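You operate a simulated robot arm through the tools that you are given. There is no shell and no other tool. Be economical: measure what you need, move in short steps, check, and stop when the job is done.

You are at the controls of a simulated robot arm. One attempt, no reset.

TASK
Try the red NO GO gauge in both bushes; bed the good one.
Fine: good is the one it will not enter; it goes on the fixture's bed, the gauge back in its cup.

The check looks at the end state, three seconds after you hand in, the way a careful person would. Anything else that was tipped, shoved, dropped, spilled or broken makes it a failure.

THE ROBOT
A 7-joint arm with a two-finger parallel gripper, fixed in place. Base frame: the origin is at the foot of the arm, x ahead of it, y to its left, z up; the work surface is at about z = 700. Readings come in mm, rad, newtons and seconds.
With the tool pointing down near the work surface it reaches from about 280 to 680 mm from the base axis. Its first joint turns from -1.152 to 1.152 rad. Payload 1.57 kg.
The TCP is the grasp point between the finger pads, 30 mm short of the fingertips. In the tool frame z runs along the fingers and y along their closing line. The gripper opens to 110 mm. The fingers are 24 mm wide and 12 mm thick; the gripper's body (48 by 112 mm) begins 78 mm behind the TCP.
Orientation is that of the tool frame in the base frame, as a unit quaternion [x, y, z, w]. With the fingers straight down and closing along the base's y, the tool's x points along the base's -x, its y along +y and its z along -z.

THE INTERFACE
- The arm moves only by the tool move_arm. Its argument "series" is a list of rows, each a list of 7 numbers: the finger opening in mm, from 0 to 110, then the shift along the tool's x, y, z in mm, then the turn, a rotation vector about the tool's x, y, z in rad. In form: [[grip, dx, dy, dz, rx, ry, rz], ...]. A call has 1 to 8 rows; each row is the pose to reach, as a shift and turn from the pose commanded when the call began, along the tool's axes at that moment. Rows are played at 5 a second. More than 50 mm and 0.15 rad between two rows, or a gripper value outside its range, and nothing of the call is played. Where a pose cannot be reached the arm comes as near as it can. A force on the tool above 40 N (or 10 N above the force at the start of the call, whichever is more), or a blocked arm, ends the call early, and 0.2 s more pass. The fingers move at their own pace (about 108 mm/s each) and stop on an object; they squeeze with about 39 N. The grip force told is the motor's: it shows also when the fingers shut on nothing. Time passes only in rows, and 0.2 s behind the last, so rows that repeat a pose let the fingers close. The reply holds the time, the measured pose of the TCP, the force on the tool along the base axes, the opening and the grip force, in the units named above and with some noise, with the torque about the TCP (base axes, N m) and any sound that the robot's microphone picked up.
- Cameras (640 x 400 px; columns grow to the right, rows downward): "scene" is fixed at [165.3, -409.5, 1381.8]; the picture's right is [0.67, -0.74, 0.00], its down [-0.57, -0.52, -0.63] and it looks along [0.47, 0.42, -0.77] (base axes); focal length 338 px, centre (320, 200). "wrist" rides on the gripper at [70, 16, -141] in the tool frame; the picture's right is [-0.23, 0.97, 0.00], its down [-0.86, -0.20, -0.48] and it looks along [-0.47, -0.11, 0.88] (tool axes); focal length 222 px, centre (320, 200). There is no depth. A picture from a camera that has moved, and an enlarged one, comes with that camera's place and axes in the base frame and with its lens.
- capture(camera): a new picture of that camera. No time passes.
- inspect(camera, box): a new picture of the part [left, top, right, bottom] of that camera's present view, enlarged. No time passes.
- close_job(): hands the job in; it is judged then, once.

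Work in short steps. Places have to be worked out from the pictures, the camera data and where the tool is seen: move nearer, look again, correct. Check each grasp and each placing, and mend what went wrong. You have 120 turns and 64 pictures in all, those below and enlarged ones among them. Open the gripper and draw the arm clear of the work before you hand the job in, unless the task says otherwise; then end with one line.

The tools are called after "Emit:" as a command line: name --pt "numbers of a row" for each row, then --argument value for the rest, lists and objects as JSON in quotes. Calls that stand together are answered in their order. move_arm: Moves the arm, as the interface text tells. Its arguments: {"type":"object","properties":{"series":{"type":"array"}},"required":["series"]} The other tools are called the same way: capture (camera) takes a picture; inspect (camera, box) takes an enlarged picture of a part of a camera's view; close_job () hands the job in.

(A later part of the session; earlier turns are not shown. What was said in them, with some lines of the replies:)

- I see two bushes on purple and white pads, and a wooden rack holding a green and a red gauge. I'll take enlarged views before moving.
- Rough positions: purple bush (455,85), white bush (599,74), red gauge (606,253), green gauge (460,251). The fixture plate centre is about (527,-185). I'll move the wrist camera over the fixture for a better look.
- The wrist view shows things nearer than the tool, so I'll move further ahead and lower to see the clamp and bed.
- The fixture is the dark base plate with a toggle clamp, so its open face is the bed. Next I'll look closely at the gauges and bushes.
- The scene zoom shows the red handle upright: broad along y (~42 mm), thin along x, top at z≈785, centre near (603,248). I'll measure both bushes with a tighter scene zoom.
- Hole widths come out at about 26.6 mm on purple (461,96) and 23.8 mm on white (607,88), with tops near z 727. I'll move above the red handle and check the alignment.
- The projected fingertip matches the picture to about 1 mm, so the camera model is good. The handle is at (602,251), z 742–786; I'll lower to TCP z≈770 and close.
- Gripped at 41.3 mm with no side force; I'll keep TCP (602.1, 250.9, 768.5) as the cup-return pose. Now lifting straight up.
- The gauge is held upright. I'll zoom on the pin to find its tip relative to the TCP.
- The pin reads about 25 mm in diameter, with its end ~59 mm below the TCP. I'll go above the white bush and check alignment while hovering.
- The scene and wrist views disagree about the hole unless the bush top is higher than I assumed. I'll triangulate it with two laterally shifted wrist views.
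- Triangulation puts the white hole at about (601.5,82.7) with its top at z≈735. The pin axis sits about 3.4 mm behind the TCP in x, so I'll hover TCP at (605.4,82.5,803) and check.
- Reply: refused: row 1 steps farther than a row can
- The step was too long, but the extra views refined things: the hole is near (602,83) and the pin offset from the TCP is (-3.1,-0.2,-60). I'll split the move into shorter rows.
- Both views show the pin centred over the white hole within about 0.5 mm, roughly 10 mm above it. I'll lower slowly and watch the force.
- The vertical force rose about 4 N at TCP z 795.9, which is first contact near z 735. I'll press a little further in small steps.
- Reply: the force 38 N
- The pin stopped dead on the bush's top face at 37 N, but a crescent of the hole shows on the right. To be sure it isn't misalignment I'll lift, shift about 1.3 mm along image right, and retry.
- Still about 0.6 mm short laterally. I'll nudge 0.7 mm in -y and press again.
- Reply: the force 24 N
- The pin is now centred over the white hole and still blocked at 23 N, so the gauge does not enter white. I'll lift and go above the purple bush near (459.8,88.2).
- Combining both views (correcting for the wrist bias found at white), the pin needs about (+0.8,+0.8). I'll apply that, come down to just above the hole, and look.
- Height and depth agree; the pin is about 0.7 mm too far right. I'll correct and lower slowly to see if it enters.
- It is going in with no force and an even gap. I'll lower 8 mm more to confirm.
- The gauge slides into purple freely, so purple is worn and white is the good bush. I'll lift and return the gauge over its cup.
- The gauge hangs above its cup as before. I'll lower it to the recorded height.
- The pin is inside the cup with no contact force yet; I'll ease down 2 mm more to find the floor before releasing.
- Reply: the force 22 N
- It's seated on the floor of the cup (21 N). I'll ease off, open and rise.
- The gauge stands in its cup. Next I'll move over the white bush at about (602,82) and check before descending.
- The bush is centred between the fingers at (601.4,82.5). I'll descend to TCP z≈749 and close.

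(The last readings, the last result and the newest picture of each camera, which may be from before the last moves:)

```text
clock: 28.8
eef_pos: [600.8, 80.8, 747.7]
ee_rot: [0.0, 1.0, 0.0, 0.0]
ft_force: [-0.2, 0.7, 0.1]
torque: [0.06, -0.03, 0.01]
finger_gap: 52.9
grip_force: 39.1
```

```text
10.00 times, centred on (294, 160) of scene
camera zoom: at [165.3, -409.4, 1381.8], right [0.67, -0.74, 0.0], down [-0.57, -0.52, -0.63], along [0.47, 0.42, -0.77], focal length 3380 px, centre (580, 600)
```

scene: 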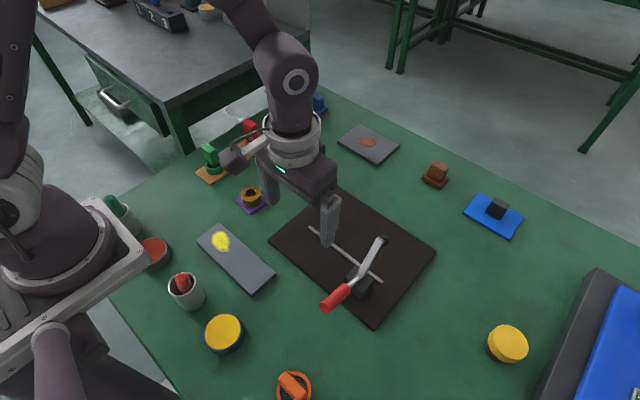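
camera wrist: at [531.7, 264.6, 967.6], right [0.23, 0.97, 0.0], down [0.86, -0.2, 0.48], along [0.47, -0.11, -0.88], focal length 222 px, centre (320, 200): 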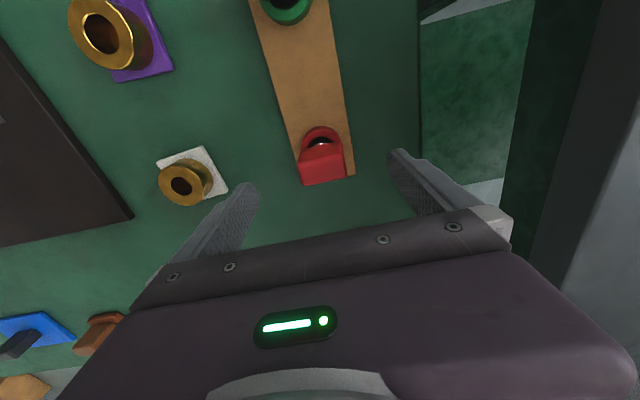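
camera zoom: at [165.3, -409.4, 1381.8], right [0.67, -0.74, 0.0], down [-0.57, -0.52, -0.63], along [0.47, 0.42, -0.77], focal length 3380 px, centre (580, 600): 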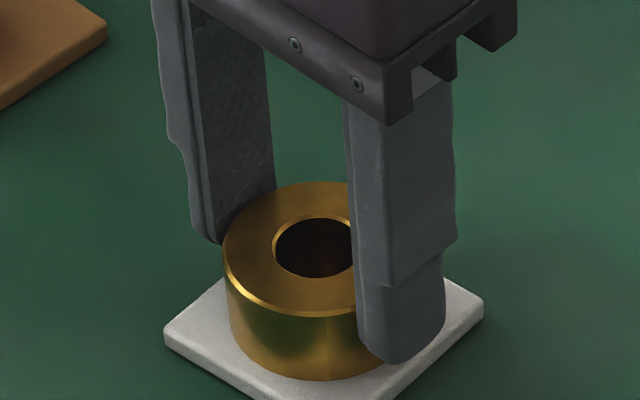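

Gripped at 52.9 mm. I'll lift and carry it to the open face of the plate near (550,-145).

Emit:
move_arm --pt "44 0 0 -30 0 0 0" --pt "44 0 0 -75 0 0 0" --pt "44 10 -45 -75 0 0 0" --pt "44 20 -90 -75 0 0 0" --pt "44 30 -135 -75 0 0 0" --pt "44 40 -180 -75 0 0 0" --pt "44 51 -226 -75 0 0 0" --pt "44 51 -226 -75 0 0 0"

Emit:
capture --camera "scene"

Emit:
capture --camera "wrist"

```text
clock: 30.6
eef_pos: [549.8, -145.9, 824.5]
ee_rot: [0.0, 1.0, 0.0, 0.0]
ft_force: [-0.3, 0.1, -3.6]
torque: [-0.05, 0.01, 0.0]
finger_gap: 52.5
grip_force: 39.1
```

```text
21 pictures are left
```

scene: 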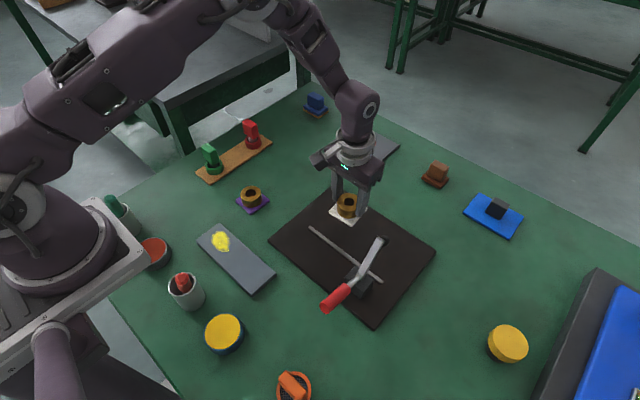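

```text
20 pictures are left
camera wrist: at [480.0, -128.9, 966.0], right [0.23, 0.97, 0.0], down [0.86, -0.2, 0.48], along [0.47, -0.11, -0.88], focal length 222 px, centre (320, 200)
```

wrist: 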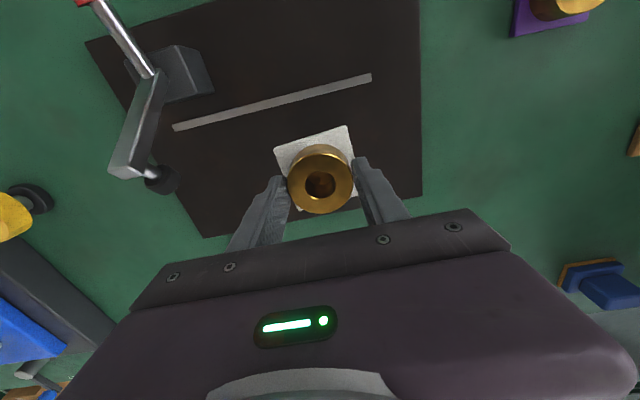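

The white base plate came up together with the bush, so I'll check whether it's one piece.

Emit:
inspect --camera "scene" --box '[312, 175, 392, 225]'

Emit:
inspect --camera "scene" --box '[246, 130, 342, 190]'

Emit:
inspect --camera "wrist" --box '[220, 100, 420, 225]'

```text
8.00 times, centred on (352, 200) of scene
camera zoom: at [165.3, -409.5, 1381.8], right [0.67, -0.74, 0.0], down [-0.57, -0.52, -0.63], along [0.47, 0.42, -0.77], focal length 2704 px, centre (64, 200)
```

zoom: 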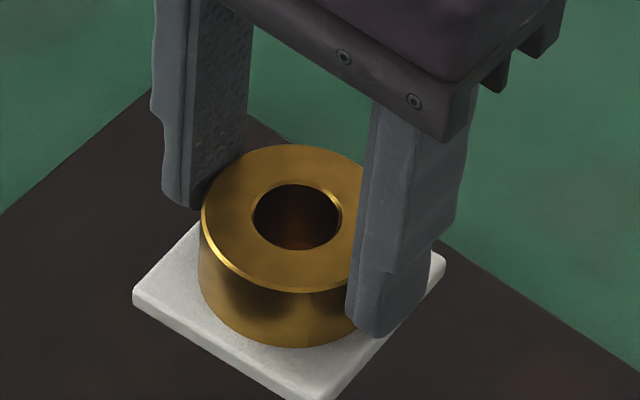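

```text
6.67 times, centred on (294, 160) of scene
camera zoom: at [165.3, -409.5, 1381.8], right [0.67, -0.74, 0.0], down [-0.57, -0.52, -0.63], along [0.47, 0.42, -0.77], focal length 2254 px, centre (493, 467)
```

zoom: 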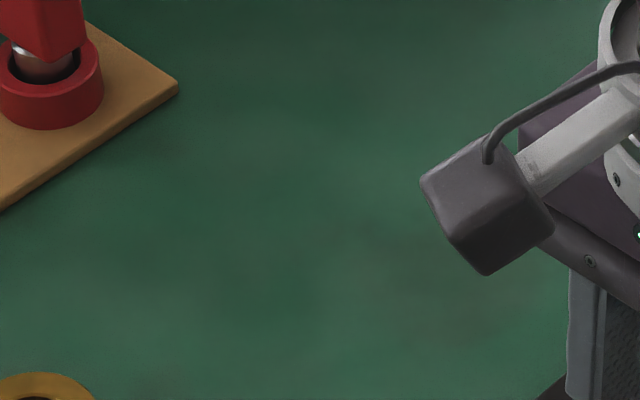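

```text
3.20 times, centred on (320, 162) of wrist
camera zoom: at [480.0, -128.9, 966.0], right [0.23, 0.97, 0.0], down [0.86, -0.2, 0.48], along [0.47, -0.11, -0.88], focal length 711 px, centre (320, 320)
```

zoom: 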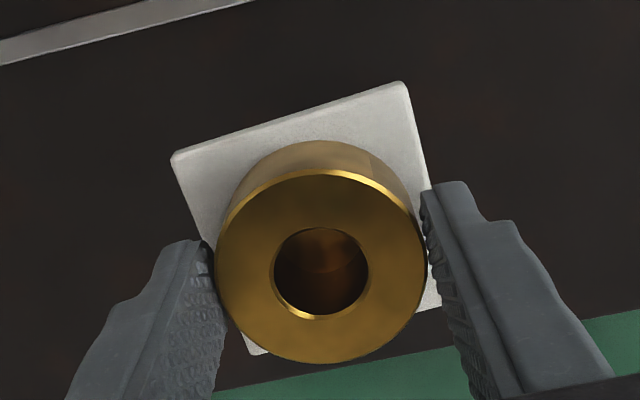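

The base is part of the bush, so it goes along. I'll shift 10 mm away from the rail and lower toward the plate.

Emit:
move_arm --pt "44 -10 0 15 0 0 0" --pt "44 -10 0 40 0 0 0" --pt "44 -10 0 52 0 0 0" --pt "44 -10 0 56 0 0 0" --pt "44 -10 0 58 0 0 0"

Emit:
inspect --camera "scene" --box '[312, 185, 392, 235]'

```text
clock: 31.8
eef_pos: [560.6, -143.9, 763.4]
ee_rot: [0.0, 1.0, 0.0, 0.0]
ft_force: [-0.3, -0.3, -3.4]
torque: [0.03, 0.01, 0.01]
finger_gap: 52.8
grip_force: 39.0
```

```text
8.00 times, centred on (352, 210) of scene
camera zoom: at [165.4, -409.5, 1381.8], right [0.67, -0.74, 0.0], down [-0.57, -0.52, -0.63], along [0.47, 0.42, -0.77], focal length 2704 px, centre (64, 120)
```

zoom: 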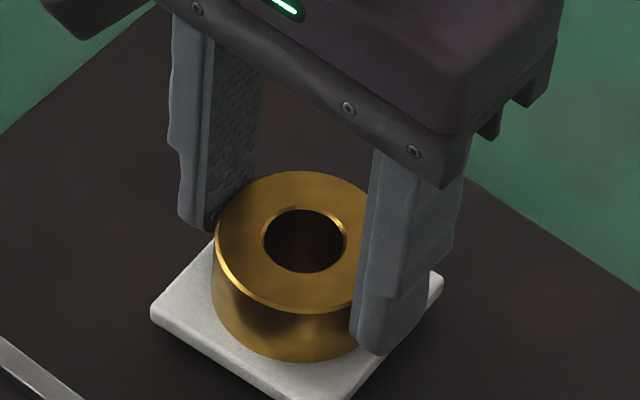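

No contact yet; I'll lower in small steps until the force shows touchdown.

Emit:
move_arm --pt "44 0 0 1.5 0 0 0" --pt "44 0 0 3 0 0 0" --pt "44 0 0 4.5 0 0 0" --pt "44 0 0 4.5 0 0 0"

```text
clock: 32.8
eef_pos: [561.0, -144.7, 760.4]
ee_rot: [0.0, 1.0, 0.0, 0.0]
ft_force: [-0.3, -0.4, -3.5]
torque: [0.0, 0.02, 0.01]
finger_gap: 52.8
grip_force: 38.7
```

Emit:
move_arm --pt "44 0 0 1 0 0 0" --pt "44 0 0 2 0 0 0" --pt "44 0 0 3 0 0 0" --pt "44 0 0 3 0 0 0"

```text
clock: 33.8
eef_pos: [560.5, -144.8, 759.4]
ee_rot: [-0.001, 1.0, -0.001, 0.002]
ft_force: [-2.3, 0.7, 33.6]
torque: [0.16, 0.02, 0.62]
finger_gap: 52.5
grip_force: 38.3
```

Touchdown at TCP z≈759 (33 N). I'll relieve the pressure, open gently and check.

Emit:
move_arm --pt "44 0 0 -1.3 0 0 0" --pt "44 0 0 -1.3 0 0 0"

Emit:
inspect --camera "scene" --box '[312, 185, 392, 235]'

```text
clock: 34.4
eef_pos: [560.7, -143.9, 759.4]
ee_rot: [0.001, 1.0, 0.0, 0.001]
ft_force: [5.4, -0.7, 13.2]
torque: [-0.09, -0.49, 0.1]
finger_gap: 52.3
grip_force: 38.9
```

```text
8.00 times, centred on (352, 210) of scene
camera zoom: at [165.2, -409.4, 1381.8], right [0.67, -0.74, 0.0], down [-0.57, -0.52, -0.63], along [0.47, 0.42, -0.77], focal length 2704 px, centre (64, 120)
```

zoom: 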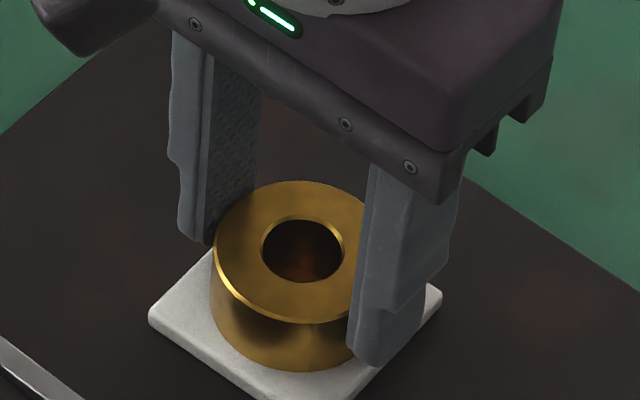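

It looks flat on the plate, away from rail and clamp. Opening and rising straight up.

Emit:
move_arm --pt "44 0 0 -0.4 0 0 0" --pt "58 0 0 -0.4 0 0 0" --pt "80 0 0 -0.4 0 0 0" --pt "80 0 0 -0.4 0 0 0" --pt "80 0 0 -30 0 0 0" --pt "80 0 0 -75 0 0 0" --pt "80 0 0 -115 0 0 0" --pt "80 0 0 -150 0 0 0"

Emit:
inspect --camera "scene" --box '[260, 160, 450, 330]'

Emit:
inspect --camera "wrist" --box '[180, 60, 420, 210]'

```text
clock: 36.2
eef_pos: [560.3, -143.8, 909.5]
ee_rot: [0.0, 1.0, 0.0, 0.0]
ft_force: [-0.2, -0.5, 0.1]
torque: [0.03, -0.01, 0.0]
finger_gap: 80.1
grip_force: 0.0
```

```text
2.35 times, centred on (355, 245) of scene
camera zoom: at [165.3, -409.5, 1381.8], right [0.67, -0.74, 0.0], down [-0.57, -0.52, -0.63], along [0.47, 0.42, -0.77], focal length 795 px, centre (238, 94)
```

zoom: 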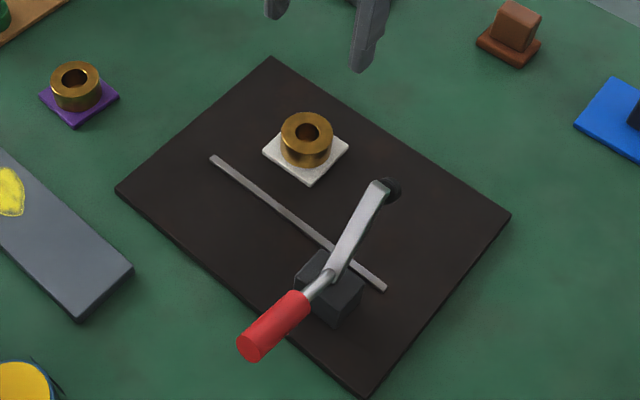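

```text
2.67 times, centred on (300, 135) of wrist
camera zoom: at [490.5, -127.1, 1051.2], right [0.23, 0.97, 0.0], down [0.86, -0.2, 0.48], along [0.47, -0.11, -0.88], focal length 592 px, centre (373, 373)
```

zoom: 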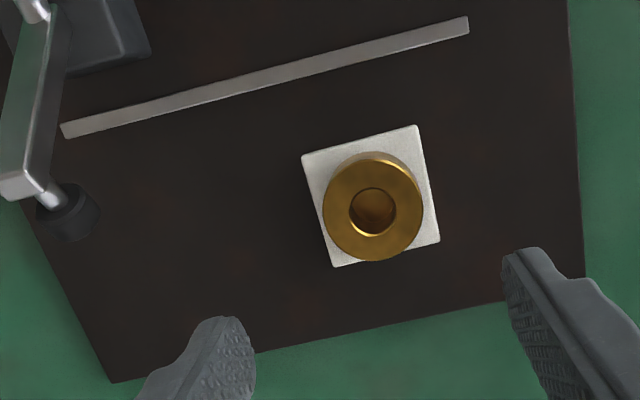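

The bush sits flat on the bed. I'll draw the arm back and take one last overall look.

Emit:
move_arm --pt "80 15 20 -40 0 0 0" --pt "80 40 50 -70 0 0 0" --pt "80 70 85 -90 0 0 0" --pt "80 100 120 -110 0 0 0" --pt "80 130 150 -115 0 0 0" --pt "80 140 190 -115 0 0 0"

Emit:
capture --camera "scene"

Emit:
inspect --camera "scene" --box '[190, 100, 302, 170]'

```text
refused: row 3 steps farther than a row can; nothing moved
```

```text
12 pictures are left
```

scene: 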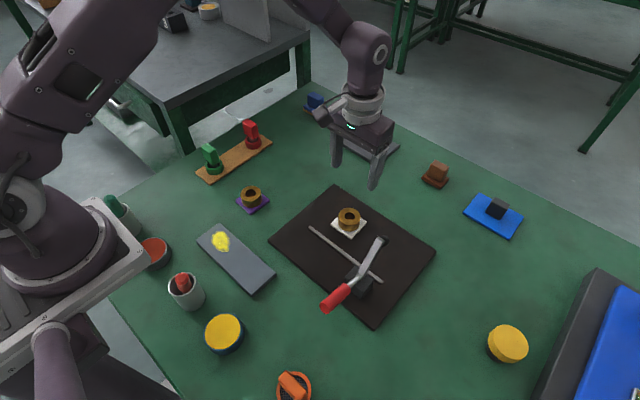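

```text
5.71 times, centred on (246, 135) of scene
camera zoom: at [165.3, -409.5, 1381.8], right [0.67, -0.74, 0.0], down [-0.57, -0.52, -0.63], along [0.47, 0.42, -0.77], focal length 1932 px, centre (743, 571)
```

zoom: 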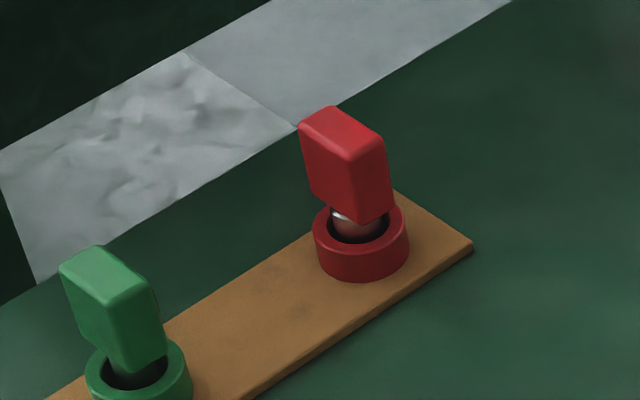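

Everything is in place. The retreat step was too long, so I'll retry it in smaller rows.

Emit:
move_arm --pt "80 10 10 -35 0 0 0" --pt "80 30 30 -65 0 0 0" --pt "80 55 55 -90 0 0 0" --pt "80 80 85 -105 0 0 0" --pt "80 105 115 -115 0 0 0" --pt "80 130 145 -115 0 0 0" --pt "80 140 185 -115 0 0 0"

Emit:
capture --camera "scene"

```text
clock: 37.8
eef_pos: [420.3, 39.3, 1023.3]
ee_rot: [0.001, 1.0, 0.0, 0.001]
ft_force: [0.2, -0.2, 0.0]
torque: [0.0, -0.02, -0.01]
finger_gap: 79.9
grip_force: 0.1
```

```text
10 pictures are left
```

scene: 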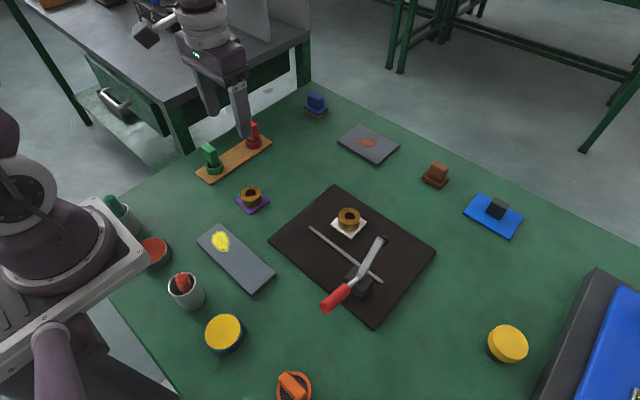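

The arm is clear, the gripper is open, the gauge is in its cup and the good bush is on the bed. Handing in.

Emit:
close_job

```text
The job is handed in.
```

I tried the red NO GO gauge in both bushes: it slid freely into the purple-based one and would not enter the white-based one, so the white-based bush is on the fixture's bed and the gauge is back in its cup.
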